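You operate a simulated robot arm through the tools that you are given. There is no shell and no other tool. Be economical: measure what you need, move in short steps, check, and stop when the job is done.

You are at the controls of a simulated two-armed robot. One attempt, no reset.

## Task
Pick up the black box labelled "26" from the counter under the whiteboard with one hand, pass it to the other hand and put it on the top of the corner desk.
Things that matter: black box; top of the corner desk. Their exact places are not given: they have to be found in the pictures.

The check looks at the end state, three seconds after you hand in, the way a careful person would. Anything else that was tipped, shoved, dropped, spilled or broken makes it a failure.

## Robot
Two 7-joint arms with two-finger parallel grippers on one trunk, on a base that drives. Base frame: it is fixed to the floor where the robot stands at the start and does not move with it; the origin is under the middle of the robot, x ahead of it, y to its left, z up; the surface under the hand at the start is at about z = 0.89. Units: m, rad, N and s.
The left shoulder is at the start at [0.05, 0.209, 1.196], the right one opposite. With the tool pointing down near the work surface each hand reaches from about 0.28 to 0.92 m from the robot's upright axis, wherever it stands, measured 20 degrees to its own side. Places, roughly: top of the corner desk [0.4, 1.2, 0.9]. Payload 4.4 kg a hand.
Tool frame (each hand has its own): the origin (TCP) lies between the finger pads and is the grasp point; the fingertips stand 0.023 m ahead of it; z points along the fingers, y is the line along which they close. The gripper opens to 0.094 m. The fingers are 0.038 m wide and 0.01 m thick; the gripper's body (0.054 by 0.096 m) begins 0.039 m behind the TCP.
Orientation is that of the tool frame in the base frame, as a unit quaternion [x, y, z, w]. With the fingers straight down and closing along the base's y, the tool's x points along the base's -x, its y along +y and its z along -z.

## Interface
- The arms move only by the tool drive_tool. It takes "left_series", "right_series" or both (then of equal length, played together; a hand with none holds still); each is a list of rows, each an object of numbers (a shift or turn left out is 0, a gripper value left out holds the last): "tx", "ty", "tz": the shift along the tool's x, y, z in units of 500 mm (1.0 is 500 mm); "ax", "ay", "az": the turn, a rotation vector about the tool's x, y, z in units of 180 degrees (1.0 is 180 degrees); "claw": the finger opening in m, from 0 to 0.094. In form: [{"tx": .., "ty": .., "tz": .., "ax": .., "ay": .., "az": .., "claw": ..}, ...]. A call has 1 to 10 rows; each row is the pose to reach, as a shift and turn from the pose commanded when the call began, along the tool's axes at that moment. A call with a number of a shift or a turn outside -1 to 1 is refused whole. Each row takes 0.2 s and may step no farther than 0.05 m and 0.15 rad from the row before; otherwise, or with a gripper value out of range, the whole call is refused. A pose out of reach is approached as far as the arm can. The call stops where the force on the tool passes 40 N (or 10 N more than at its start, if that is more) or the arm is blocked; 0.2 s more then pass. Each finger travels about 0.108 m/s and halts on what it meets, pressing with about 41 N; the grip force reading is that of the motor and also rises with nothing between the fingers. The clock runs only during rows and for 0.2 s after the last one: add rows that repeat a pose to give the fingers time. The reply holds the time, the measured pose of the TCP, the force on the tool along the base axes, the opening and the grip force, in the units named above and with some noise, with the torque about the TCP (base axes, N m) and any sound that the robot's microphone picked up, and new pictures: "show" is both (left out), scene, wrist or none (wrist: the cameras of the hands that moved).
- Cameras (640 x 400 px; columns grow to the right, rows downward): "scene" is now at [0.1282, 0.0671, 1.3704]; the picture's right is [0.74, -0.67, 0.00], its down [-0.36, -0.40, -0.84] and it looks along [0.56, 0.62, -0.54] (base axes); focal length 214 px, centre (320, 200). "left" rides on the left gripper at [0.086, -0.016, -0.074] in its tool frame; the picture's right is [0.18, 0.98, 0.00], its down [-0.58, 0.11, -0.81] and it looks along [-0.79, 0.15, 0.59] (tool axes); focal length 243 px, centre (320, 200). "right" rides on the right gripper at [0.086, 0.016, -0.074] in its tool frame; the picture's right is [-0.18, 0.98, 0.00], its down [-0.58, -0.11, -0.81] and it looks along [-0.79, -0.15, 0.59] (tool axes); focal length 243 px, centre (320, 200).
- move_column(by): slides the trunk up (or, below 0, down) by that many m; the arms and the scene camera ride with it, the base frame stays. It gives what a move gives, with no picture.
- drive_base(legs): drives the robot by 1 to 6 legs, each [ahead, left, turn to the left] in m, m and rad, along the robot's own axes; the way and the turn of a leg run together, so that a leg with both is an arc; at most 1.5 m and 3.142 rad a leg. The arms and the cameras ride along, it lands a little off, and it stops where it bumps. It gives what a move gives, and a new picture of the scene camera.
- turn_head(pan, tilt): turns the head with the scene camera to pan (to the left, within 1.396 rad either way) and tilt (down, from -0.506 to 1.204), counted from straight ahead of the robot. It gives what a move gives, and a new picture of the scene camera.
- measure_at(camera, pixels): for up to 12 pixels [column, row] of the newest picture of that camera ("zoom" is the newest enlarged one), the place [x, y, z] in the base frame of the surface seen there, good to about 0.002 m. It takes no simulated time.
- enlarge(camera, box): a new picture of the part [left, top, right, bottom] of that camera's present view, enlarged. It takes no simulated time.
- close_job(): hands the job in; it is judged then, once.

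Go step by step. Measure first, check grasps and placings, and put right what went wrong. The budget is 80 turns and 260 pictures, counting those below and the enlarged ones. Unless the task says otherwise, let go and move clear before handing in.

The tools are called after "Call:" by a JSON object that holds its "fn" and its "kwargs". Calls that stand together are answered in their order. drive_tool: Moves the arms, as the interface text tells. Its arguments: {"type":"object","properties":{"left_series":{"type":"array"},"right_series":{"type":"array"},"show":{"type":"string","enum":["both","scene","wrist","none"]}},"required":[]} The other tools are called the same way: move_column (by) slides the trunk up or down; drive_base (legs) drives the base; turn_head (pan, tilt) turns the head that bears the scene camera; measure_at (camera, pixels) gives the place of the surface under pixels of a picture; enlarge (camera, box) takes an enlarged picture of a part of a camera's view; close_job () hands the job in.

At the start:

```text
t: 0.0
left_eef_pos: [0.3721, 0.4423, 1.1844]
left_orientation: [-0.001, 1.0, 0.0, 0.0]
left_wrist_force: [-0.6, -0.3, 0.6]
left_moment: [0.0, 0.03, 0.0]
left_width: 0.0938
left_grasp_force: 0.3
right_eef_pos: [0.51, 0.0387, 1.1939]
right_orientation: [0.0, 1.0, 0.0, 0.0]
right_wrist_force: [0.3, 0.6, -0.7]
right_moment: [0.0, 0.02, 0.01]
right_width: 0.0939
right_grasp_force: 0.1
trunk travel left (down, up): [-0.275, 0.288]
robot x, y, heading: [0.002, 0.0012, 0.004]
head pan, tilt: [0.838, 0.572]
```

scene: 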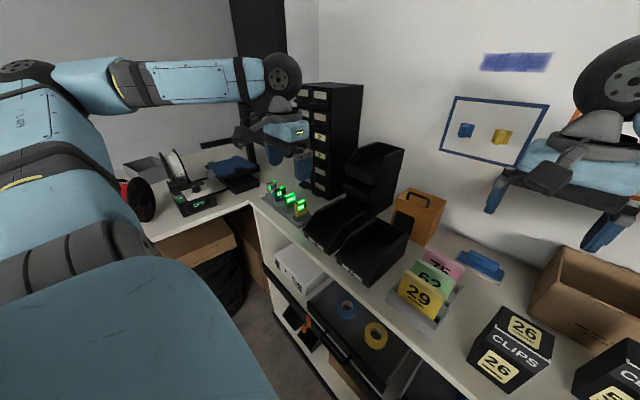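
right: 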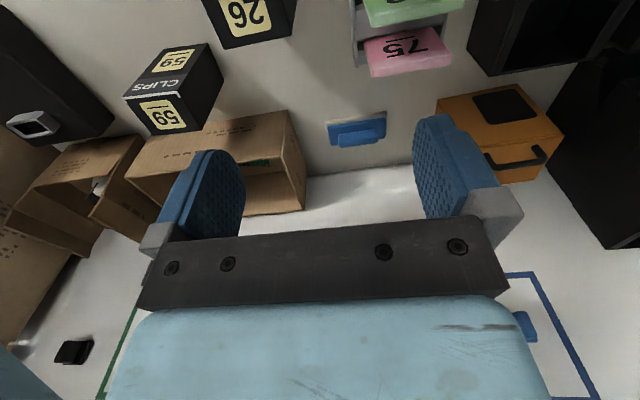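
left: 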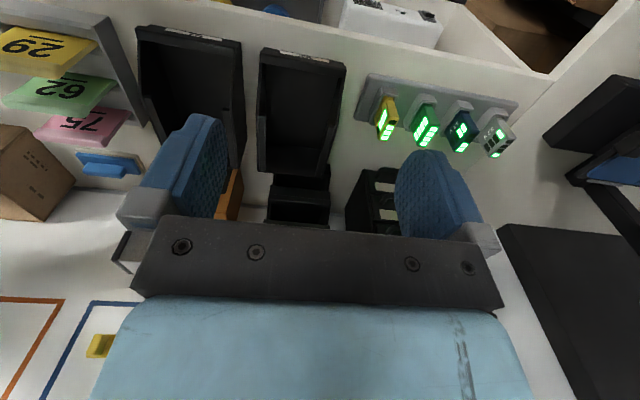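

The black "26" box shows at about (510,350) in the scene picture, with the corner desk on the left around (190,190). I'll measure both.

Call:
{"fn": "measure_at", "kwargs": {"camera": "scene", "pixels": [[504, 308], [553, 333], [467, 358], [518, 392], [524, 328], [497, 368], [548, 362], [440, 335], [160, 225], [230, 205], [150, 205], [125, 185]]}}

Call:
{"fn": "turn_head", "kwargs": {"pan": 0.0, "tilt": 0.7}}

Call:
{"fn": "turn_head", "kwargs": {"pan": 1.35, "tilt": 0.6}}

```text
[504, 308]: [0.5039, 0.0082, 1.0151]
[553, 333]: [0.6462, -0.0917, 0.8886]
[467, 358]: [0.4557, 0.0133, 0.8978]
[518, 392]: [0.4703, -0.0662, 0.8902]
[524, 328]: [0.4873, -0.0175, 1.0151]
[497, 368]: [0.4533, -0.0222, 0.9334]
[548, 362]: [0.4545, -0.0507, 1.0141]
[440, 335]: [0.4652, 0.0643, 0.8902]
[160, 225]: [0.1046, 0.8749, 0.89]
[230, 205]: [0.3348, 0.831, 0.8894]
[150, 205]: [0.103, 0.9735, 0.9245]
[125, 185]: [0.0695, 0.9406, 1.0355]
```

```text
t: 1.2
left_eef_pos: [0.3726, 0.4412, 1.184]
left_orientation: [0.0, 1.0, 0.0, 0.0]
left_wrist_force: [0.0, -0.2, 0.7]
left_moment: [-0.03, -0.01, 0.01]
left_width: 0.0941
left_grasp_force: 0.1
right_eef_pos: [0.5093, 0.0393, 1.1946]
right_orientation: [0.0, 1.0, 0.0, 0.0]
right_wrist_force: [0.2, -0.8, -0.1]
right_moment: [0.0, -0.01, -0.01]
right_width: 0.0939
right_grasp_force: 0.1
trunk travel left (down, up): [-0.275, 0.288]
robot x, y, heading: [0.002, -0.0003, 0.006]
head pan, tilt: [0.0, 0.7]
```

scene: 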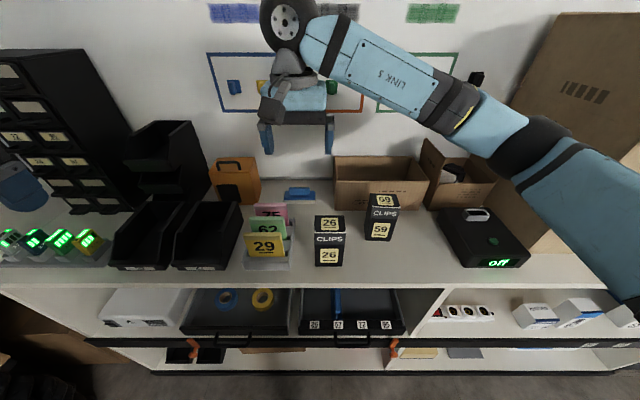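

```text
t: 2.7
left_eef_pos: [0.3724, 0.4423, 1.1844]
left_orientation: [0.001, 1.0, 0.0, 0.0]
left_wrist_force: [-0.4, -0.7, -1.0]
left_moment: [0.03, -0.04, -0.02]
left_width: 0.0941
left_grasp_force: 0.0
right_eef_pos: [0.5099, 0.0392, 1.1955]
right_orientation: [0.0, 1.0, 0.0, 0.0]
right_wrist_force: [0.0, 0.0, -0.1]
right_moment: [0.0, 0.01, 0.0]
right_width: 0.0939
right_grasp_force: 0.0
trunk travel left (down, up): [-0.275, 0.288]
robot x, y, heading: [-0.0042, -0.0011, -0.0]
head pan, tilt: [1.349, 0.6]
```

scene: 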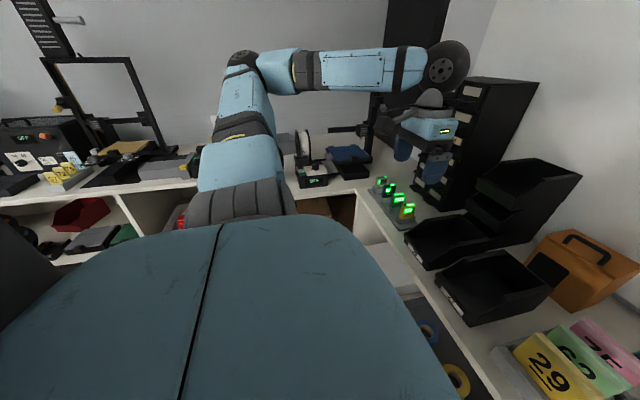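

The "26" box stands upright with its front face at x≈0.453, its top at z≈1.015, and the "59" box to its right. I'll take a closer look from straight ahead to size it and see the gaps around it.

Call:
{"fn": "turn_head", "kwargs": {"pan": 0.0, "tilt": 0.9}}

Call:
{"fn": "enlarge", "kwargs": {"camera": "scene", "box": [220, 80, 460, 230]}}

```text
t: 4.2
left_eef_pos: [0.3716, 0.4413, 1.1841]
left_orientation: [0.0, 1.0, 0.0, -0.001]
left_wrist_force: [0.1, -0.4, -0.1]
left_moment: [0.02, 0.0, 0.01]
left_width: 0.0939
left_grasp_force: 0.2
right_eef_pos: [0.5095, 0.0399, 1.194]
right_orientation: [0.0, 1.0, 0.0, 0.0]
right_wrist_force: [-0.6, 0.3, -0.1]
right_moment: [0.01, 0.01, 0.0]
right_width: 0.0939
right_grasp_force: 0.0
trunk travel left (down, up): [-0.275, 0.288]
robot x, y, heading: [-0.0023, -0.0028, -0.002]
head pan, tilt: [0.0, 0.901]
```

scene: 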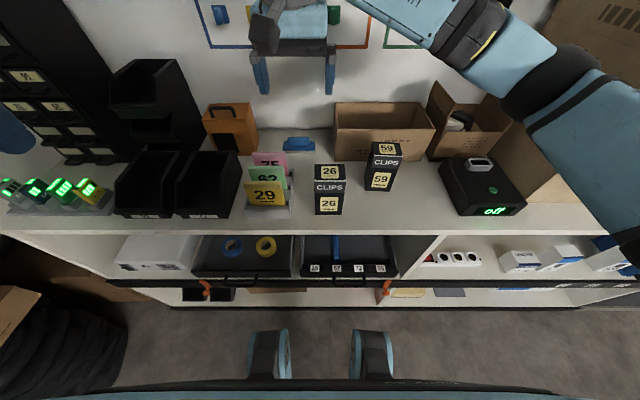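

```text
2.67 times, centred on (340, 155) of scene
```

zoom: 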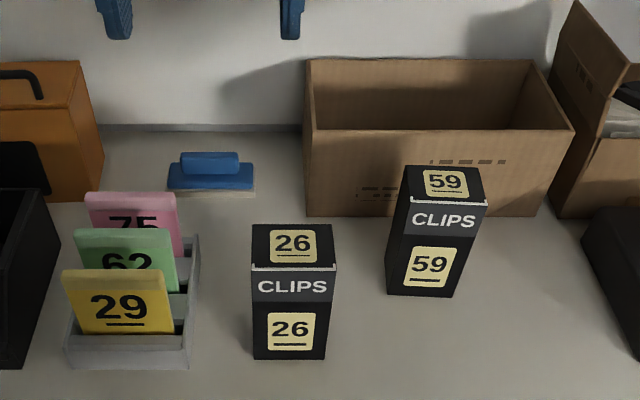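

Call:
{"fn": "measure_at", "kwargs": {"camera": "zoom", "pixels": [[254, 228], [331, 228], [253, 264], [335, 264], [256, 354], [324, 354], [294, 246], [292, 330], [188, 350], [393, 290], [172, 280], [407, 196]]}}

```text
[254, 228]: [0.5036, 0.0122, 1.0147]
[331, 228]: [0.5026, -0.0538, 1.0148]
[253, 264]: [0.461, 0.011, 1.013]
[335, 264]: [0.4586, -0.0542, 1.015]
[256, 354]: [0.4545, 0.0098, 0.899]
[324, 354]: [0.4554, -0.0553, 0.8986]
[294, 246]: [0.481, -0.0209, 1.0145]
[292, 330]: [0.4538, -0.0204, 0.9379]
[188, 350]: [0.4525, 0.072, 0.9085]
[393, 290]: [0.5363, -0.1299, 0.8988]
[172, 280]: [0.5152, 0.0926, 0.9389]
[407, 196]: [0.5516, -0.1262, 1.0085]
```

The box spans x 0.454–0.507, y −0.055–0.013 and z 0.89–1.015, and its neighbours are at least 5 cm away. I'll bring the right hand above it first.

Call:
{"fn": "drive_tool", "kwargs": {"right_series": [{"tx": 0.058, "ty": -0.07}, {"tx": 0.058, "ty": -0.12, "tz": 0.08}, {"tx": 0.058, "ty": -0.12, "tz": 0.17}, {"tx": 0.058, "ty": -0.12, "tz": 0.26}, {"tx": 0.058, "ty": -0.12, "tz": 0.26}]}}

```text
t: 5.4
left_eef_pos: [0.3719, 0.443, 1.1853]
left_orientation: [0.0, 1.0, 0.0, -0.001]
left_wrist_force: [-0.2, 0.2, -0.1]
left_moment: [0.05, 0.0, -0.03]
left_width: 0.0939
left_grasp_force: 0.0
right_eef_pos: [0.4805, -0.0211, 1.0621]
right_orientation: [-0.001, 1.0, 0.001, 0.0]
right_wrist_force: [-1.1, 0.1, 0.2]
right_moment: [-0.01, 0.03, 0.03]
right_width: 0.0939
right_grasp_force: 0.0
trunk travel left (down, up): [-0.275, 0.288]
robot x, y, heading: [-0.0016, 0.0017, 0.003]
head pan, tilt: [0.0, 0.901]
```

scene: 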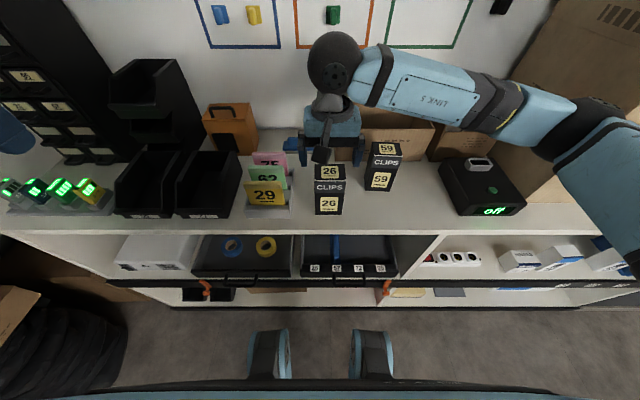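
right: 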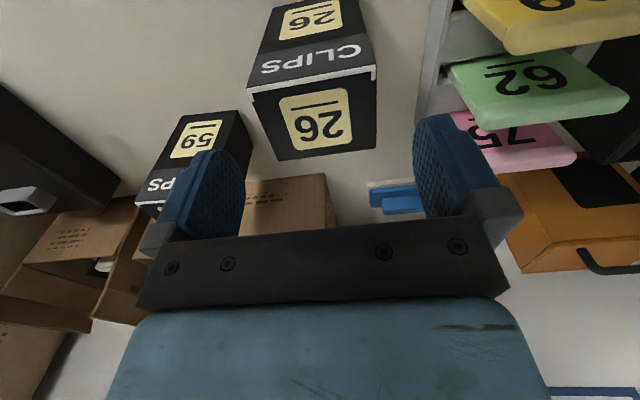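

The right hand should be centred over the box. I'll check the box top as the wrist camera sees it (corners near (250,88) and (375,75)) before going down.

Call:
{"fn": "measure_at", "kwargs": {"camera": "right", "pixels": [[254, 92], [372, 78], [282, 155], [372, 145], [318, 118]]}}

Call:
{"fn": "drive_tool", "kwargs": {"right_series": [{"tz": 0.08}, {"tz": 0.154}, {"tz": 0.154}]}}

```text
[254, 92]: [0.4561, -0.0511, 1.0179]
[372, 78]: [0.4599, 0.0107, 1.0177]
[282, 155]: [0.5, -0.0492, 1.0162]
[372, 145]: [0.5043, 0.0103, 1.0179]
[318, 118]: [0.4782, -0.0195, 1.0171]
```

```text
t: 6.2
left_eef_pos: [0.3713, 0.4423, 1.1855]
left_orientation: [-0.001, 1.0, 0.0, 0.0]
left_wrist_force: [-0.3, 0.0, -0.1]
left_moment: [0.03, 0.01, 0.01]
left_width: 0.0939
left_grasp_force: 0.1
right_eef_pos: [0.4803, -0.0216, 0.9862]
right_orientation: [0.0, 1.0, 0.0, -0.001]
right_wrist_force: [0.6, -0.4, 0.0]
right_moment: [0.02, 0.01, -0.03]
right_width: 0.094
right_grasp_force: 0.1
trunk travel left (down, up): [-0.275, 0.288]
robot x, y, heading: [0.0016, -0.0006, 0.003]
head pan, tilt: [0.0, 0.901]
```

scene: 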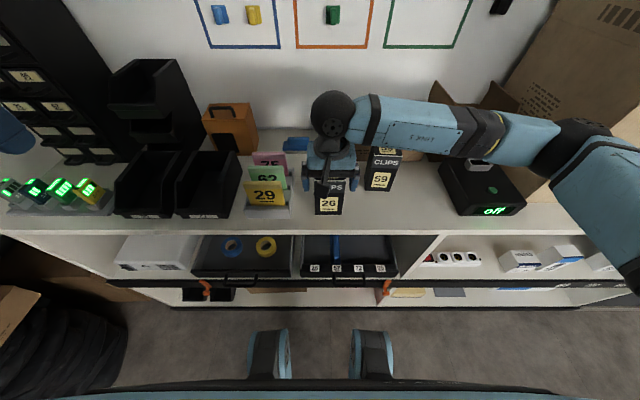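
right: 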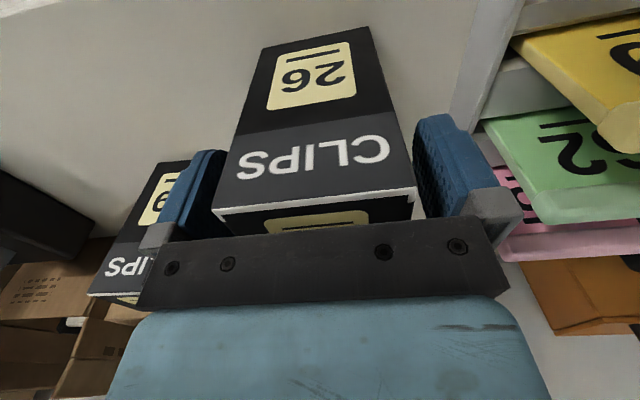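

The fingers straddle the box cleanly. I'll close the grip.

Call:
{"fn": "drive_tool", "kwargs": {"right_series": [{"claw": 0.055}, {"claw": 0.055}, {"claw": 0.055}, {"claw": 0.055}], "show": "none"}}

Call:
{"fn": "drive_tool", "kwargs": {"right_series": [{"tz": -0.04}, {"tz": -0.12}, {"tz": -0.2}, {"tz": -0.2}]}}

```text
t: 7.2
left_eef_pos: [0.3713, 0.4422, 1.1844]
left_orientation: [0.0, 1.0, 0.0, -0.001]
left_wrist_force: [0.5, -0.1, 0.3]
left_moment: [0.0, 0.0, 0.01]
left_width: 0.0939
left_grasp_force: 0.2
right_eef_pos: [0.4809, -0.0209, 0.9862]
right_orientation: [0.0, 1.0, 0.0, 0.0]
right_wrist_force: [0.0, -0.3, -0.6]
right_moment: [0.05, -0.01, 0.02]
right_width: 0.0679
right_grasp_force: 41.2
trunk travel left (down, up): [-0.275, 0.288]
robot x, y, heading: [-0.0014, 0.0035, 0.002]
head pan, tilt: [0.0, 0.901]
```

```text
t: 8.2
left_eef_pos: [0.3732, 0.4415, 1.1833]
left_orientation: [0.0, 1.0, 0.0, 0.001]
left_wrist_force: [0.3, 0.4, 0.9]
left_moment: [0.02, 0.01, 0.01]
left_width: 0.094
left_grasp_force: 0.0
right_eef_pos: [0.4813, -0.0216, 1.0877]
right_orientation: [0.0, 1.0, 0.001, 0.001]
right_wrist_force: [-0.3, -1.4, -2.5]
right_moment: [0.01, 0.0, -0.02]
right_width: 0.0677
right_grasp_force: 41.4
trunk travel left (down, up): [-0.275, 0.288]
robot x, y, heading: [0.0023, -0.0036, -0.006]
head pan, tilt: [0.0, 0.901]
```

scene: 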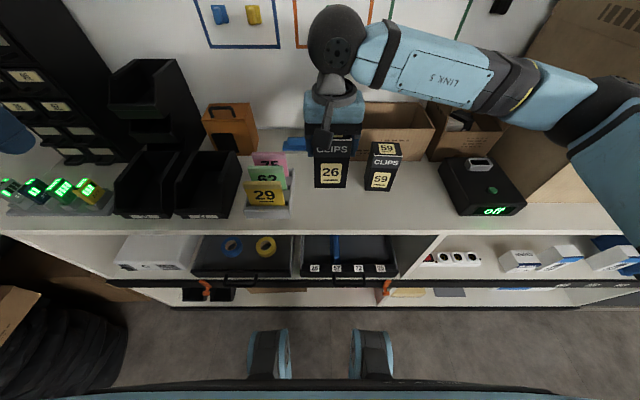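
right: 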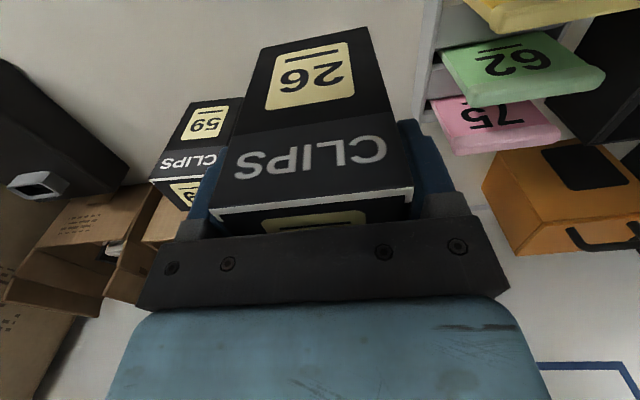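

The grip holds (0.068 m, 41 N) and nothing else moved. I'll raise the box higher, then back the base away to make room for the handover.

Call:
{"fn": "drive_tool", "kwargs": {"right_series": [{"tz": -0.09}, {"tz": -0.18}, {"tz": -0.27}, {"tz": -0.34}, {"tz": -0.34}], "show": "none"}}

Call:
{"fn": "drive_base", "kwargs": {"legs": [[-0.3, 0, 0]]}}

Call:
{"fn": "turn_head", "kwargs": {"pan": 0.5, "tilt": 0.5}}

```text
t: 9.4
left_eef_pos: [0.3736, 0.4431, 1.1833]
left_orientation: [0.0, 1.0, 0.001, -0.001]
left_wrist_force: [-0.5, 0.7, 0.0]
left_moment: [0.01, 0.01, -0.02]
left_width: 0.0941
left_grasp_force: 0.1
right_eef_pos: [0.4808, -0.0234, 1.2571]
right_orientation: [0.0, 1.0, 0.0, 0.0]
right_wrist_force: [0.5, 0.1, -2.2]
right_moment: [-0.01, 0.01, 0.0]
right_width: 0.0678
right_grasp_force: 40.9
trunk travel left (down, up): [-0.275, 0.288]
robot x, y, heading: [0.0013, 0.0018, -0.001]
head pan, tilt: [0.0, 0.901]
```

```text
t: 11.4
left_eef_pos: [0.0724, 0.4416, 1.1847]
left_orientation: [0.0, 1.0, 0.0, 0.0]
left_wrist_force: [0.7, -0.1, 0.4]
left_moment: [0.01, 0.02, 0.01]
left_width: 0.0941
left_grasp_force: 0.1
right_eef_pos: [0.1812, -0.0236, 1.2553]
right_orientation: [0.001, 1.0, 0.0, 0.0]
right_wrist_force: [-0.1, 0.2, -2.7]
right_moment: [0.01, 0.01, 0.01]
right_width: 0.0678
right_grasp_force: 41.1
trunk travel left (down, up): [-0.275, 0.288]
robot x, y, heading: [-0.2984, 0.0013, -0.001]
head pan, tilt: [0.0, 0.901]
```

scene: 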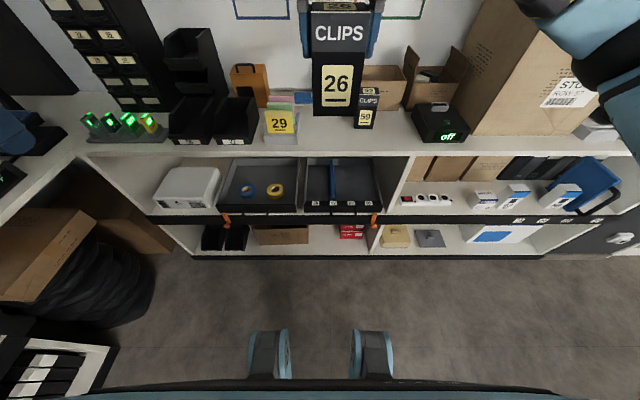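

```text
t: 12.3
left_eef_pos: [0.0745, 0.4428, 1.1831]
left_orientation: [0.001, 1.0, 0.0, -0.001]
left_wrist_force: [0.3, -0.3, 0.0]
left_moment: [-0.04, 0.05, -0.01]
left_width: 0.0942
left_grasp_force: 0.0
right_eef_pos: [0.1812, -0.0241, 1.2569]
right_orientation: [0.001, 1.0, 0.0, 0.0]
right_wrist_force: [0.1, 0.0, -2.0]
right_moment: [-0.02, -0.02, -0.01]
right_width: 0.0679
right_grasp_force: 40.6
trunk travel left (down, up): [-0.275, 0.288]
robot x, y, heading: [-0.3007, -0.0002, -0.0]
head pan, tilt: [0.499, 0.499]
```

scene: 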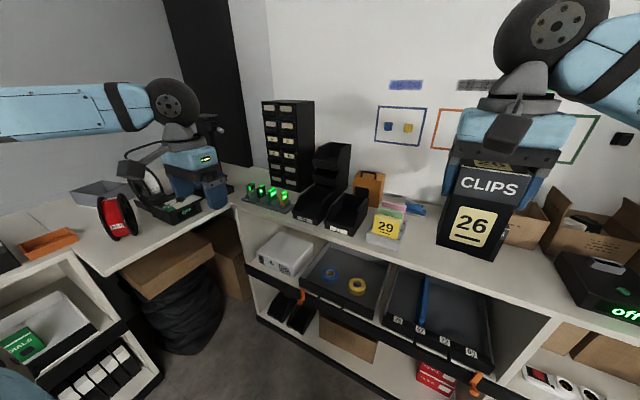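

The corner desk top is visible on the left, with free strips around (150,240) and (215,218). I'll measure the free spots and look closer.

Call:
{"fn": "enlarge", "kwargs": {"camera": "scene", "box": [0, 130, 280, 305]}}

Call:
{"fn": "measure_at", "kwargs": {"camera": "scene", "pixels": [[110, 272], [150, 250], [190, 230], [228, 208], [150, 232], [168, 225], [80, 225], [135, 237], [222, 190], [240, 175], [290, 105], [312, 180]]}}

```text
2.29 times, centred on (140, 218) of scene
```

zoom: 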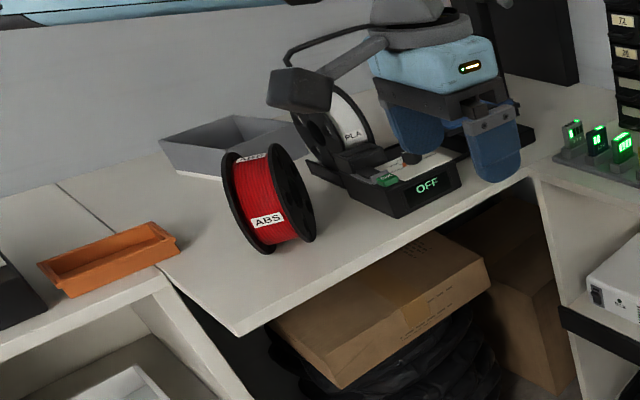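

```text
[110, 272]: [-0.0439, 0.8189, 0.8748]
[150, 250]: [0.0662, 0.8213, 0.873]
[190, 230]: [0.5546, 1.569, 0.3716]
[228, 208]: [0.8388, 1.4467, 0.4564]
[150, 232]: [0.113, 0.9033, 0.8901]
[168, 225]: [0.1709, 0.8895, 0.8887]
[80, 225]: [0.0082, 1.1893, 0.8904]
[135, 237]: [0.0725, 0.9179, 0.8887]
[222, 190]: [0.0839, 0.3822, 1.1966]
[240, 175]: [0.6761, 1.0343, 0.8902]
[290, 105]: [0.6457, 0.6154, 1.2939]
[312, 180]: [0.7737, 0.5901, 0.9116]
```

Next I'll turn the left hand to point right (toward −y) with its camera up, 120° about (1,1,−1) in its tool frame, so it can take the lower part of the box from the side.

Call:
{"fn": "drive_tool", "kwargs": {"left_series": [{"ax": 0.02566, "ay": 0.02566, "az": -0.02566}, {"ax": 0.05132, "ay": 0.05132, "az": -0.05132}, {"ax": 0.07698, "ay": 0.07698, "az": -0.07698}, {"ax": 0.10264, "ay": 0.10264, "az": -0.10264}, {"ax": 0.1283, "ay": 0.1283, "az": -0.1283}, {"ax": 0.15396, "ay": 0.15396, "az": -0.15396}, {"ax": 0.17962, "ay": 0.17962, "az": -0.17962}, {"ax": 0.20528, "ay": 0.20528, "az": -0.20528}, {"ax": 0.23094, "ay": 0.23094, "az": -0.23094}, {"ax": 0.2566, "ay": 0.2566, "az": -0.2566}], "show": "scene"}}

Call:
{"fn": "drive_tool", "kwargs": {"left_series": [{"ax": 0.02566, "ay": 0.02566, "az": -0.02566}, {"ax": 0.05132, "ay": 0.05132, "az": -0.05132}, {"ax": 0.07698, "ay": 0.07698, "az": -0.07698}, {"ax": 0.10264, "ay": 0.10264, "az": -0.10264}, {"ax": 0.1283, "ay": 0.1283, "az": -0.1283}, {"ax": 0.1283, "ay": 0.1283, "az": -0.1283}], "show": "both"}}

```text
t: 14.5
left_eef_pos: [0.0741, 0.4431, 1.1841]
left_orientation: [-0.37, 0.766, -0.371, -0.372]
left_wrist_force: [-0.6, 0.0, 0.2]
left_moment: [0.04, -0.03, -0.01]
left_width: 0.094
left_grasp_force: 0.0
right_eef_pos: [0.1815, -0.0237, 1.2573]
right_orientation: [0.001, 1.0, -0.001, 0.0]
right_wrist_force: [-0.8, 0.0, -2.5]
right_moment: [0.0, 0.03, 0.0]
right_width: 0.0678
right_grasp_force: 40.6
trunk travel left (down, up): [-0.275, 0.288]
robot x, y, heading: [-0.3012, -0.0017, -0.002]
head pan, tilt: [0.499, 0.499]
```

scene: 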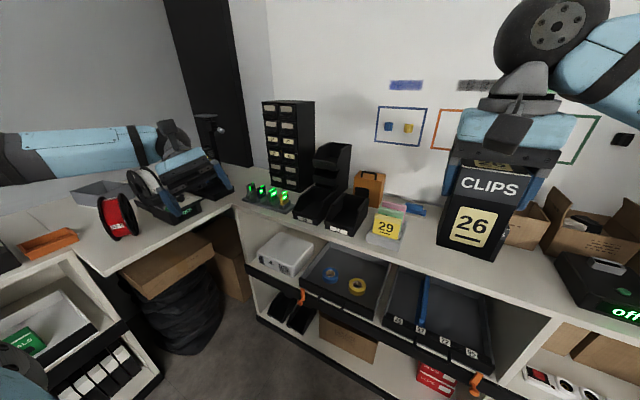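

```text
t: 16.1
left_eef_pos: [0.0671, 0.4421, 1.1271]
left_orientation: [0.542, -0.453, 0.452, 0.544]
left_wrist_force: [0.1, 0.0, 0.6]
left_moment: [0.02, -0.02, -0.02]
left_width: 0.094
left_grasp_force: 0.1
left hand out of reach, approached as far as the arm can: row 2
right_eef_pos: [0.1816, -0.0252, 1.2559]
right_orientation: [0.002, 1.0, -0.001, 0.0]
right_wrist_force: [-1.2, 0.2, -2.3]
right_moment: [-0.03, -0.01, -0.02]
right_width: 0.0679
right_grasp_force: 41.1
trunk travel left (down, up): [-0.275, 0.288]
robot x, y, heading: [-0.3017, 0.0009, 0.004]
head pan, tilt: [0.499, 0.499]
stopped in row 6 (left hand): the arm was blocked; the commanded pose is now the measured one
```

scene: 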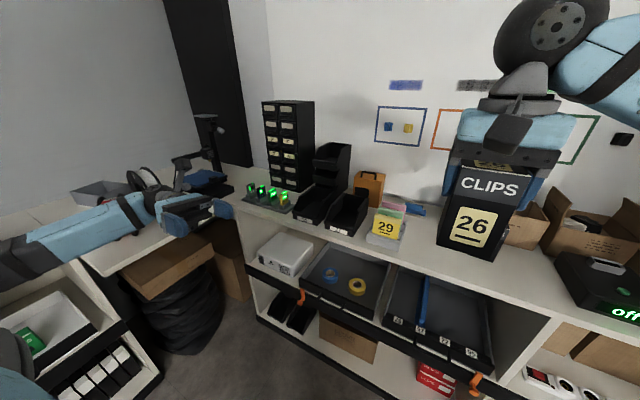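
left: 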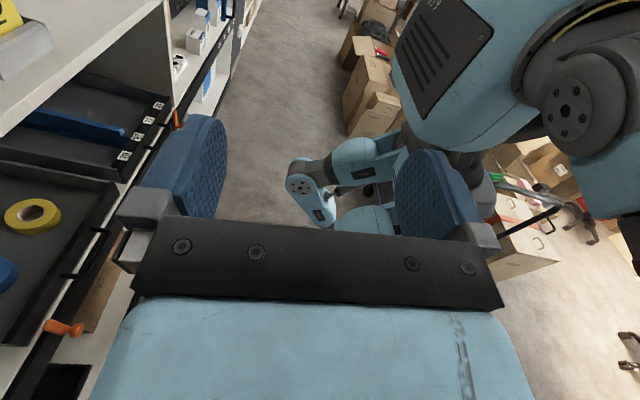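

The left hand points along −y, but its roll is about 10° short because the arm is at a limit there. I'll bring it closer to the box, where the arm has more freedom, and try to finish the roll.

Call:
{"fn": "drive_tool", "kwargs": {"left_series": [{"tx": 0.0206, "ty": -0.0251, "tz": 0.083}, {"tx": 0.0412, "ty": -0.0502, "tz": 0.166}, {"tx": 0.0618, "ty": -0.0753, "tz": 0.249}, {"tx": 0.0824, "ty": -0.1005, "tz": 0.332}, {"tx": 0.103, "ty": -0.1256, "tz": 0.415}, {"tx": 0.1236, "ty": -0.1507, "tz": 0.498}, {"tx": 0.1442, "ty": -0.1758, "tz": 0.581}, {"tx": 0.165, "ty": -0.201, "tz": 0.664}, {"tx": 0.165, "ty": -0.201, "tz": 0.664, "az": 0.029}, {"tx": 0.165, "ty": -0.201, "tz": 0.664, "az": 0.0578}]}}

```text
t: 18.3
left_eef_pos: [0.0126, 0.2656, 1.1903]
left_orientation: [0.513, -0.488, 0.487, 0.511]
left_wrist_force: [0.2, 0.2, -0.3]
left_moment: [0.0, 0.01, 0.02]
left_width: 0.0938
left_grasp_force: 0.0
left hand out of reach, approached as far as the arm can: row 2, 3, 4, 5, 6, 7, 8, 9, 10
right_eef_pos: [0.1814, -0.0241, 1.2568]
right_orientation: [0.001, 1.0, 0.0, 0.0]
right_wrist_force: [0.2, 0.0, -1.4]
right_moment: [0.03, -0.03, 0.0]
right_width: 0.0677
right_grasp_force: 41.8
trunk travel left (down, up): [-0.275, 0.288]
robot x, y, heading: [-0.3005, 0.0031, 0.003]
head pan, tilt: [0.499, 0.499]
```

scene: 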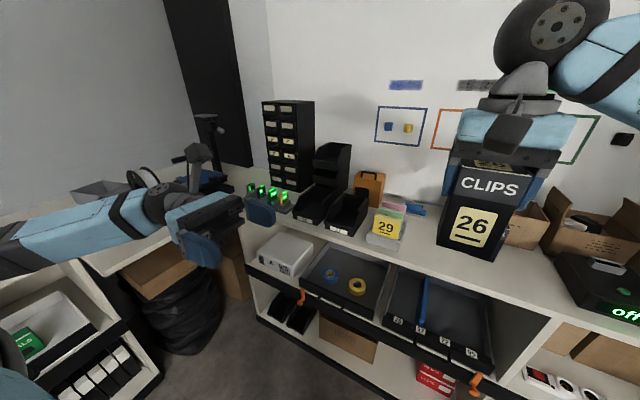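
left: 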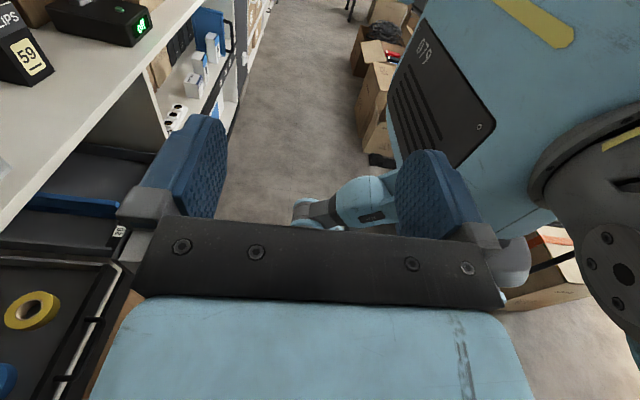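

The left arm can't reach the box in that roll, so I'm changing the plan. I'll set the box back, regrasp it low from the front with a tilted right hand, and have the left hand take it from above. First I'll back the left hand off and see what pose it holds.

Call:
{"fn": "drive_tool", "kwargs": {"left_series": [{"tz": -0.09}, {"tz": -0.18}, {"tz": -0.27}, {"tz": -0.36}, {"tz": -0.36}], "show": "none"}}

```text
t: 19.5
left_eef_pos: [0.014, 0.4449, 1.1922]
left_orientation: [0.5, -0.5, 0.5, 0.5]
left_wrist_force: [-0.1, 0.2, 0.2]
left_moment: [-0.02, 0.0, -0.02]
left_width: 0.0939
left_grasp_force: 0.1
right_eef_pos: [0.1811, -0.0245, 1.2564]
right_orientation: [0.002, 1.0, -0.001, 0.0]
right_wrist_force: [-0.2, 0.1, -2.1]
right_moment: [0.01, -0.04, 0.0]
right_width: 0.0678
right_grasp_force: 41.4
trunk travel left (down, up): [-0.275, 0.288]
robot x, y, heading: [-0.2991, 0.0017, -0.001]
head pan, tilt: [0.499, 0.499]
```

The left hand holds its measured pose, which is clear of the box. I'll rotate it back to pointing down.

Call:
{"fn": "drive_tool", "kwargs": {"left_series": [{"ax": -0.02566, "ay": -0.02566, "az": 0.02566}, {"ax": -0.05132, "ay": -0.05132, "az": 0.05132}, {"ax": -0.07698, "ay": -0.07698, "az": 0.07698}, {"ax": -0.10264, "ay": -0.10264, "az": 0.10264}, {"ax": -0.1283, "ay": -0.1283, "az": 0.1283}, {"ax": -0.15396, "ay": -0.15396, "az": 0.15396}, {"ax": -0.17962, "ay": -0.17962, "az": 0.17962}, {"ax": -0.20528, "ay": -0.20528, "az": 0.20528}, {"ax": -0.23094, "ay": -0.23094, "az": 0.23094}, {"ax": -0.2566, "ay": -0.2566, "az": 0.2566}], "show": "none"}}

Call:
{"fn": "drive_tool", "kwargs": {"left_series": [{"ax": -0.02566, "ay": -0.02566, "az": 0.02566}, {"ax": -0.05132, "ay": -0.05132, "az": 0.05132}, {"ax": -0.07698, "ay": -0.07698, "az": 0.07698}, {"ax": -0.10264, "ay": -0.10264, "az": 0.10264}, {"ax": -0.1283, "ay": -0.1283, "az": 0.1283}, {"ax": -0.1283, "ay": -0.1283, "az": 0.1283}], "show": "none"}}

Call:
{"fn": "turn_head", "kwargs": {"pan": 0.0, "tilt": 0.6}}

```text
t: 21.7
left_eef_pos: [0.0147, 0.4446, 1.1934]
left_orientation: [-0.197, 0.94, -0.198, -0.197]
left_wrist_force: [-0.3, -0.1, 0.4]
left_moment: [-0.01, -0.04, 0.01]
left_width: 0.0938
left_grasp_force: 0.1
right_eef_pos: [0.1816, -0.0245, 1.2565]
right_orientation: [0.0, 1.0, 0.0, 0.0]
right_wrist_force: [-0.8, 0.2, -1.9]
right_moment: [0.03, 0.03, -0.02]
right_width: 0.0679
right_grasp_force: 41.2
trunk travel left (down, up): [-0.275, 0.288]
robot x, y, heading: [-0.2978, -0.0003, -0.006]
head pan, tilt: [0.499, 0.499]
```

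```text
t: 23.1
left_eef_pos: [0.0143, 0.4432, 1.1935]
left_orientation: [0.0, 1.0, 0.0, 0.0]
left_wrist_force: [0.0, 0.5, -0.4]
left_moment: [0.0, -0.01, -0.01]
left_width: 0.094
left_grasp_force: 0.2
right_eef_pos: [0.1814, -0.0235, 1.2568]
right_orientation: [0.002, 1.0, 0.0, 0.0]
right_wrist_force: [0.3, 1.2, -2.7]
right_moment: [0.01, 0.0, 0.03]
right_width: 0.0678
right_grasp_force: 41.1
trunk travel left (down, up): [-0.275, 0.288]
robot x, y, heading: [-0.2967, 0.0013, -0.002]
head pan, tilt: [0.499, 0.499]
```

```text
t: 24.1
left_eef_pos: [0.0146, 0.4436, 1.1925]
left_orientation: [0.001, 1.0, 0.0, -0.001]
left_wrist_force: [0.6, -0.3, 0.8]
left_moment: [-0.03, -0.03, 0.0]
left_width: 0.0939
left_grasp_force: 0.0
right_eef_pos: [0.1814, -0.0245, 1.2565]
right_orientation: [0.001, 1.0, 0.0, 0.0]
right_wrist_force: [0.5, -0.3, -1.8]
right_moment: [-0.01, -0.01, 0.03]
right_width: 0.0679
right_grasp_force: 41.4
trunk travel left (down, up): [-0.275, 0.288]
robot x, y, heading: [-0.2988, 0.0013, -0.001]
head pan, tilt: [0.0, 0.6]
```

scene: 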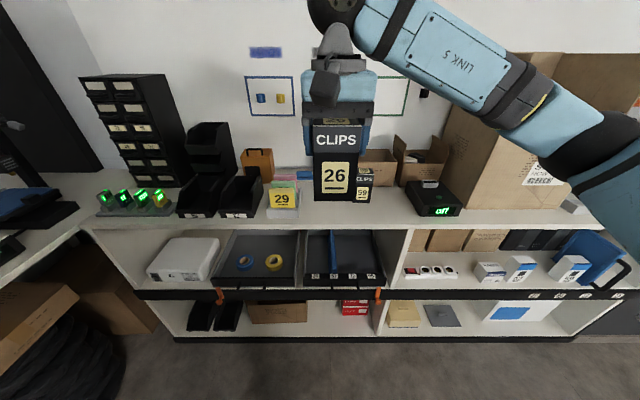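

The left hand is pointing down again. I'll measure the counter's front edge before setting the box back.

Call:
{"fn": "measure_at", "kwargs": {"camera": "scene", "pixels": [[340, 205], [340, 212], [340, 217], [340, 220], [340, 224], [300, 215], [390, 215], [362, 198], [283, 190], [300, 200]]}}

Call:
{"fn": "drive_base", "kwargs": {"legs": [[0.1, 0, 0]]}}

```text
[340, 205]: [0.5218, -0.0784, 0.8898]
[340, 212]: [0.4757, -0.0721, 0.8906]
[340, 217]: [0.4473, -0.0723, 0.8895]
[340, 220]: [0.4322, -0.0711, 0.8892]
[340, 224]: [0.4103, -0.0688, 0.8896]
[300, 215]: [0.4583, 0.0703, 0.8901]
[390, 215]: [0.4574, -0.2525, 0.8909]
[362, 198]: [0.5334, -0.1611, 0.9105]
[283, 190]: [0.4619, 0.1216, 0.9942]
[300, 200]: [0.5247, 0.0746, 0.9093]
```

```text
t: 25.2
left_eef_pos: [0.1099, 0.4441, 1.1933]
left_orientation: [-0.001, 1.0, -0.001, 0.0]
left_wrist_force: [-0.4, 0.0, -0.6]
left_moment: [0.03, 0.0, 0.01]
left_width: 0.0937
left_grasp_force: 0.1
right_eef_pos: [0.2786, -0.024, 1.2566]
right_orientation: [0.0, 1.0, 0.0, 0.0]
right_wrist_force: [0.8, -0.2, -2.3]
right_moment: [0.01, -0.02, -0.01]
right_width: 0.0678
right_grasp_force: 40.9
trunk travel left (down, up): [-0.275, 0.288]
robot x, y, heading: [-0.2008, 0.0006, 0.001]
head pan, tilt: [0.0, 0.6]
```

scene: 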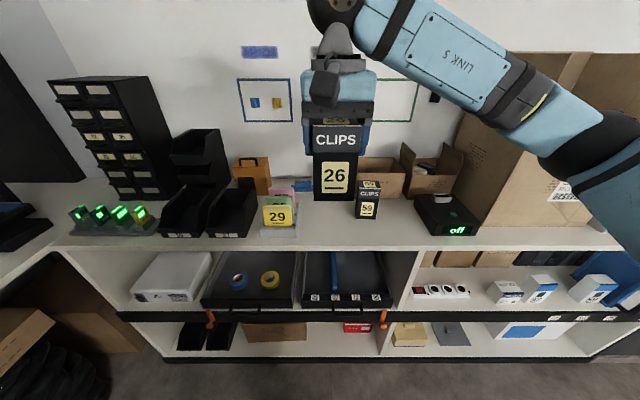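

The counter's front edge is at x≈0.40. I'll carry the box to x=0.455, y=−0.03 near the edge and stop about 1 cm above the surface.

Call:
{"fn": "drive_tool", "kwargs": {"right_series": [{"tx": -0.088, "ty": -0.003}, {"tx": -0.176, "ty": -0.006}, {"tx": -0.264, "ty": -0.009, "tz": 0.03}, {"tx": -0.353, "ty": -0.012, "tz": 0.06}, {"tx": -0.353, "ty": -0.012, "tz": 0.15}, {"tx": -0.353, "ty": -0.012, "tz": 0.24}, {"tx": -0.353, "ty": -0.012, "tz": 0.33}, {"tx": -0.353, "ty": -0.012, "tz": 0.42}, {"tx": -0.353, "ty": -0.012, "tz": 0.51}, {"tx": -0.353, "ty": -0.012, "tz": 0.515}], "show": "scene"}}

```text
t: 27.4
left_eef_pos: [0.1108, 0.4452, 1.1941]
left_orientation: [0.0, 1.0, -0.001, 0.0]
left_wrist_force: [-0.4, 0.7, 0.0]
left_moment: [0.0, -0.01, 0.01]
left_width: 0.0939
left_grasp_force: 0.1
right_eef_pos: [0.4566, -0.0293, 0.9988]
right_orientation: [0.0, 1.0, 0.0, 0.0]
right_wrist_force: [0.3, 0.3, -2.3]
right_moment: [-0.04, -0.01, 0.04]
right_width: 0.0677
right_grasp_force: 40.8
trunk travel left (down, up): [-0.275, 0.288]
robot x, y, heading: [-0.2039, 0.0026, -0.002]
head pan, tilt: [0.0, 0.6]
```

scene: 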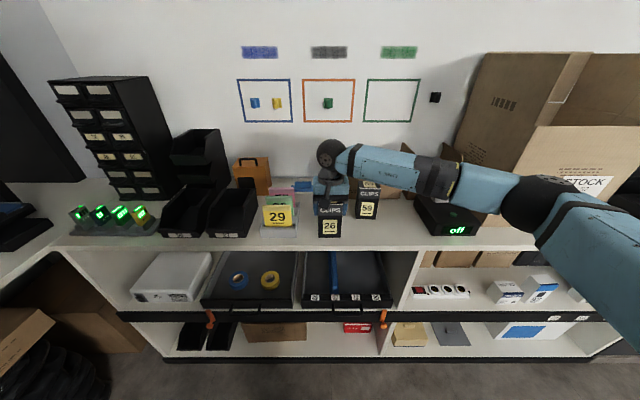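

The box is about 12 mm above the surface at the intended spot. I'll lower it, release and lift straight up.

Call:
{"fn": "drive_tool", "kwargs": {"right_series": [{"tz": 0.012}, {"tz": 0.018}, {"tz": 0.023}, {"tz": 0.023}], "show": "none"}}

Call:
{"fn": "drive_tool", "kwargs": {"right_series": [{"claw": 0.08}, {"claw": 0.094}, {"claw": 0.094}, {"tz": -0.06}, {"tz": -0.14}, {"tz": -0.23}, {"tz": -0.31}, {"tz": -0.31}], "show": "scene"}}

```text
t: 28.4
left_eef_pos: [0.1119, 0.4446, 1.1929]
left_orientation: [0.001, 1.0, 0.0, 0.0]
left_wrist_force: [-0.1, -0.1, 0.2]
left_moment: [0.02, 0.02, 0.01]
left_width: 0.0941
left_grasp_force: 0.1
right_eef_pos: [0.4563, -0.0296, 0.9883]
right_orientation: [0.0, 1.0, 0.0, 0.0]
right_wrist_force: [-1.0, 0.2, -2.4]
right_moment: [-0.02, 0.01, 0.0]
right_width: 0.0677
right_grasp_force: 40.8
trunk travel left (down, up): [-0.275, 0.288]
robot x, y, heading: [-0.2036, -0.001, 0.0]
head pan, tilt: [0.0, 0.6]
```

```text
t: 30.2
left_eef_pos: [0.1122, 0.4439, 1.1938]
left_orientation: [-0.001, 1.0, 0.0, 0.0]
left_wrist_force: [0.7, -0.4, 0.3]
left_moment: [0.0, 0.01, 0.02]
left_width: 0.0939
left_grasp_force: 0.0
right_eef_pos: [0.4563, -0.0286, 1.1423]
right_orientation: [0.001, 1.0, 0.0, 0.001]
right_wrist_force: [0.8, 0.0, -0.9]
right_moment: [-0.01, 0.03, -0.01]
right_width: 0.094
right_grasp_force: 0.1
trunk travel left (down, up): [-0.275, 0.288]
robot x, y, heading: [-0.2017, -0.0001, 0.001]
head pan, tilt: [0.0, 0.6]
```

scene: 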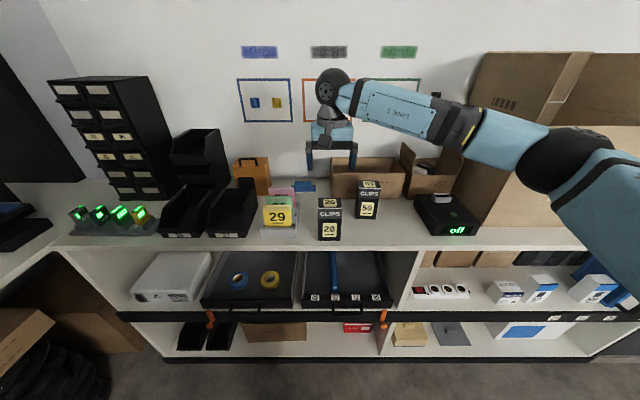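

The box is standing upright on its new spot. I'll pull the right hand back and pitch it 60° so it points forward and 30° down.

Call:
{"fn": "drive_tool", "kwargs": {"right_series": [{"tx": 0.09}, {"tx": 0.18}, {"tx": 0.27}, {"tx": 0.32, "ay": -0.0475}, {"tx": 0.32, "ay": -0.0952}, {"tx": 0.32, "ay": -0.1428}, {"tx": 0.32, "ay": -0.1904}, {"tx": 0.32, "ay": -0.238}, {"tx": 0.32, "ay": -0.2856}, {"tx": 0.32, "ay": -0.3333}]}}

Call:
{"fn": "measure_at", "kwargs": {"camera": "scene", "pixels": [[320, 200], [341, 200], [319, 212], [342, 212], [330, 234], [330, 203]]}}

```text
t: 32.4
left_eef_pos: [0.1105, 0.4454, 1.193]
left_orientation: [0.0, 1.0, 0.0, 0.0]
left_wrist_force: [0.8, -0.1, 0.3]
left_moment: [0.01, -0.02, 0.02]
left_width: 0.0941
left_grasp_force: 0.0
right_eef_pos: [0.2961, -0.0294, 1.1435]
right_orientation: [0.0, 0.866, 0.0, 0.501]
right_wrist_force: [1.1, 0.0, 0.0]
right_moment: [-0.02, 0.01, 0.0]
right_width: 0.0938
right_grasp_force: 0.1
trunk travel left (down, up): [-0.275, 0.288]
robot x, y, heading: [-0.2044, -0.0061, -0.0]
head pan, tilt: [0.0, 0.6]
```

scene: 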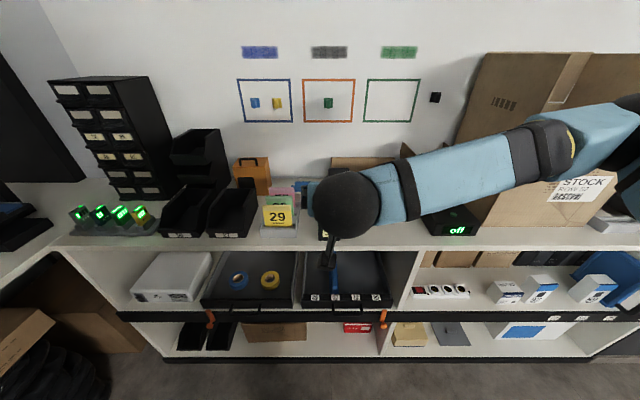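
right: 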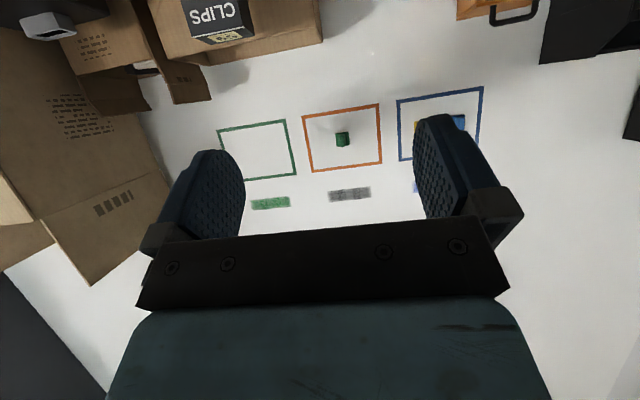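

```text
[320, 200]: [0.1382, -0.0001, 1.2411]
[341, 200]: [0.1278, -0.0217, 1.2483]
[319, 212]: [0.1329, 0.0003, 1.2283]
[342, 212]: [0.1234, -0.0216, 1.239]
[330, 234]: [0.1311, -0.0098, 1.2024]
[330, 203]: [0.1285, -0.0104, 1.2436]
```

The pitched pose was reached without trouble. I'll lower the hand to z≈0.922 in front of the counter, clear of its edge.

Call:
{"fn": "drive_tool", "kwargs": {"right_series": [{"tx": 0.077, "tz": 0.0443}, {"tx": 0.154, "tz": 0.0886}, {"tx": 0.231, "tz": 0.1329}, {"tx": 0.308, "tz": 0.1772}, {"tx": 0.384, "tz": 0.2215}, {"tx": 0.384, "tz": 0.2215}]}}

```text
t: 33.8
left_eef_pos: [0.1102, 0.4441, 1.1937]
left_orientation: [0.0, 1.0, 0.0, -0.001]
left_wrist_force: [-0.1, 0.5, -1.5]
left_moment: [0.0, 0.03, -0.01]
left_width: 0.0939
left_grasp_force: 0.0
right_eef_pos: [0.2951, -0.0297, 0.9191]
right_orientation: [-0.001, 0.866, 0.0, 0.5]
right_wrist_force: [-0.3, 0.0, 0.7]
right_moment: [-0.01, -0.02, -0.02]
right_width: 0.094
right_grasp_force: 0.0
trunk travel left (down, up): [-0.275, 0.288]
robot x, y, heading: [-0.2006, 0.0023, 0.001]
head pan, tilt: [0.0, 0.6]
```

scene: 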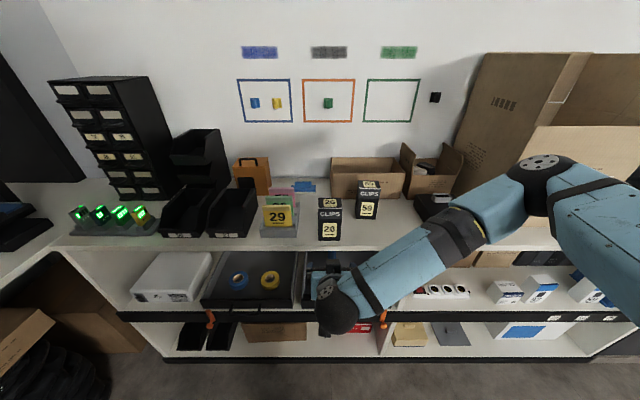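
right: 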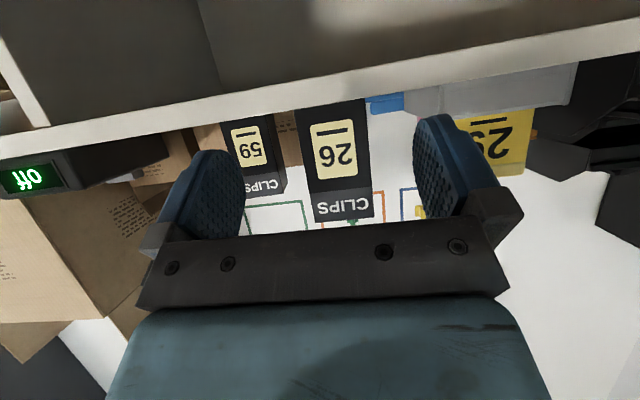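

The wrist camera shows the box between the fingers at (338,150). Before moving forward I'll check how high the forearm is above the counter.

Call:
{"fn": "measure_at", "kwargs": {"camera": "scene", "pixels": [[345, 305], [380, 290], [430, 255], [470, 230], [500, 205], [545, 170], [450, 215], [319, 200], [341, 200], [320, 213], [342, 213], [330, 238]]}}

Call:
{"fn": "measure_at", "kwargs": {"camera": "right", "pixels": [[312, 150], [364, 143], [318, 215], [370, 210]]}}

```text
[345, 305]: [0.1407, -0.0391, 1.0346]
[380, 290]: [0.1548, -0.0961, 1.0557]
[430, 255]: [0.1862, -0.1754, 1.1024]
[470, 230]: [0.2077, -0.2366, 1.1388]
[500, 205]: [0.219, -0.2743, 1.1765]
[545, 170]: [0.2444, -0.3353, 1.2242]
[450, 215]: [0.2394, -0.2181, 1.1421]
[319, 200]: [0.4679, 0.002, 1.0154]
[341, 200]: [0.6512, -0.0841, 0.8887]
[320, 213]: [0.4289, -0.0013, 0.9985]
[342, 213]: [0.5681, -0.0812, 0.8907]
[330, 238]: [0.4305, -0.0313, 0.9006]
```

```text
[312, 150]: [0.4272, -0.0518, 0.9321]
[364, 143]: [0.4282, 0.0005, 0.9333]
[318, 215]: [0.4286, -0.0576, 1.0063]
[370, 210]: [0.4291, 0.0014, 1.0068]
```

The forearm clears the counter, and the box front is at x=0.4285, centred at y≈−0.03. I'll raise the hand 11 mm so the fingertips clear the surface, then slide forward around the box and close.

Call:
{"fn": "drive_tool", "kwargs": {"right_series": [{"tx": -0.019, "tz": -0.011}, {"tx": -0.056, "tz": 0.053}, {"tx": -0.093, "tz": 0.117}, {"tx": -0.13, "tz": 0.181}, {"tx": -0.167, "tz": 0.2453}, {"tx": -0.167, "tz": 0.2453}]}}

```text
t: 35.2
left_eef_pos: [0.1109, 0.4442, 1.1948]
left_orientation: [0.001, 1.0, 0.001, -0.001]
left_wrist_force: [-0.3, -0.3, 0.0]
left_moment: [0.03, -0.01, -0.02]
left_width: 0.0939
left_grasp_force: 0.0
right_eef_pos: [0.4445, -0.0317, 0.9331]
right_orientation: [0.001, 0.866, -0.001, 0.5]
right_wrist_force: [0.5, 0.1, 0.9]
right_moment: [-0.02, -0.02, 0.06]
right_width: 0.0943
right_grasp_force: 0.1
trunk travel left (down, up): [-0.275, 0.288]
robot x, y, heading: [-0.2006, 0.0015, 0.002]
head pan, tilt: [0.0, 0.6]
```

scene: 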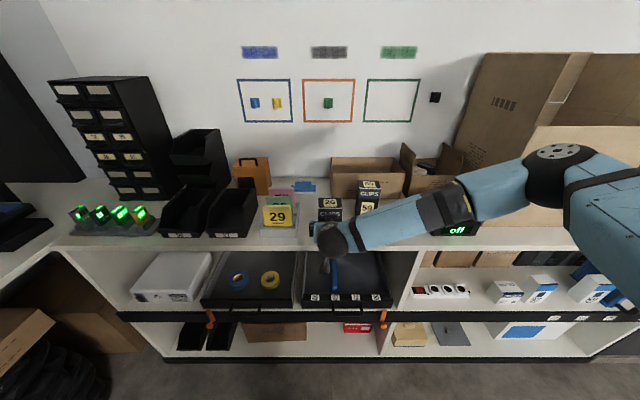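
right: 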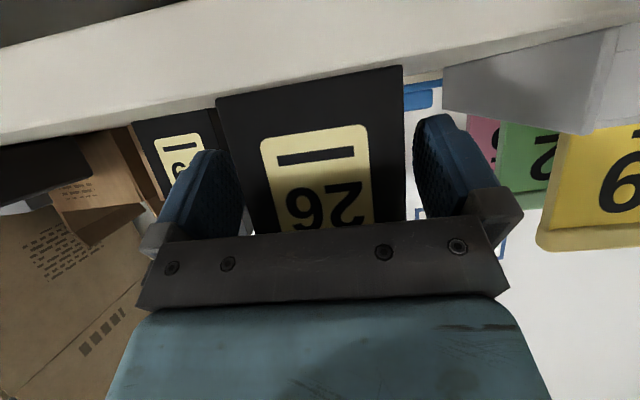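

The fingers straddle the lower part of the box. I'll lower 4 mm, close and lift.

Call:
{"fn": "drive_tool", "kwargs": {"right_series": [{"tx": 0.007, "tz": 0.004}, {"tx": 0.007, "tz": 0.004, "claw": 0.055}, {"tx": 0.007, "tz": 0.004, "claw": 0.055}, {"tx": 0.007, "tz": 0.004, "claw": 0.055}, {"tx": 0.007, "tz": 0.004, "claw": 0.055}], "show": "none"}}

Call:
{"fn": "drive_tool", "kwargs": {"right_series": [{"tx": -0.035, "tz": -0.02}, {"tx": -0.104, "tz": -0.06}, {"tx": -0.173, "tz": -0.1}, {"tx": -0.242, "tz": -0.14}, {"tx": -0.311, "tz": -0.18}, {"tx": -0.38, "tz": -0.22}, {"tx": -0.38, "tz": -0.22}]}}

```text
t: 36.4
left_eef_pos: [0.1115, 0.4435, 1.1931]
left_orientation: [0.001, 1.0, 0.0, 0.0]
left_wrist_force: [-0.5, -0.2, 0.3]
left_moment: [0.01, -0.01, -0.04]
left_width: 0.0939
left_grasp_force: 0.0
right_eef_pos: [0.4436, -0.0308, 0.9283]
right_orientation: [0.002, 0.866, -0.001, 0.5]
right_wrist_force: [0.9, 0.6, 3.1]
right_moment: [0.06, -0.15, -0.01]
right_width: 0.0676
right_grasp_force: 40.9
trunk travel left (down, up): [-0.275, 0.288]
robot x, y, heading: [-0.2026, -0.0002, 0.003]
head pan, tilt: [0.0, 0.6]
```

```text
t: 38.0
left_eef_pos: [0.1118, 0.4435, 1.1924]
left_orientation: [0.0, 1.0, 0.0, 0.0]
left_wrist_force: [-0.8, 0.3, 0.3]
left_moment: [0.0, -0.01, 0.0]
left_width: 0.0941
left_grasp_force: 0.0
right_eef_pos: [0.4442, -0.0325, 1.1482]
right_orientation: [0.0, 0.867, 0.0, 0.499]
right_wrist_force: [0.1, 1.4, -1.1]
right_moment: [-0.02, 0.06, 0.02]
right_width: 0.0678
right_grasp_force: 41.4
trunk travel left (down, up): [-0.275, 0.288]
robot x, y, heading: [-0.2036, -0.0007, -0.005]
head pan, tilt: [0.0, 0.6]
```

scene: 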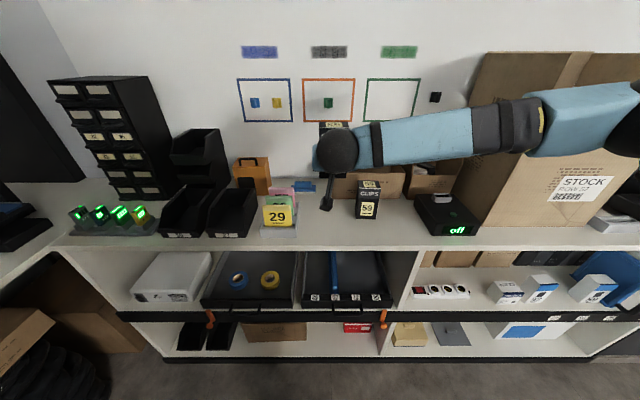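
right: 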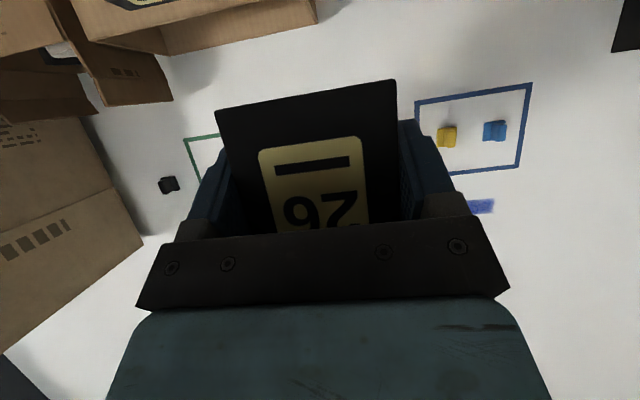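

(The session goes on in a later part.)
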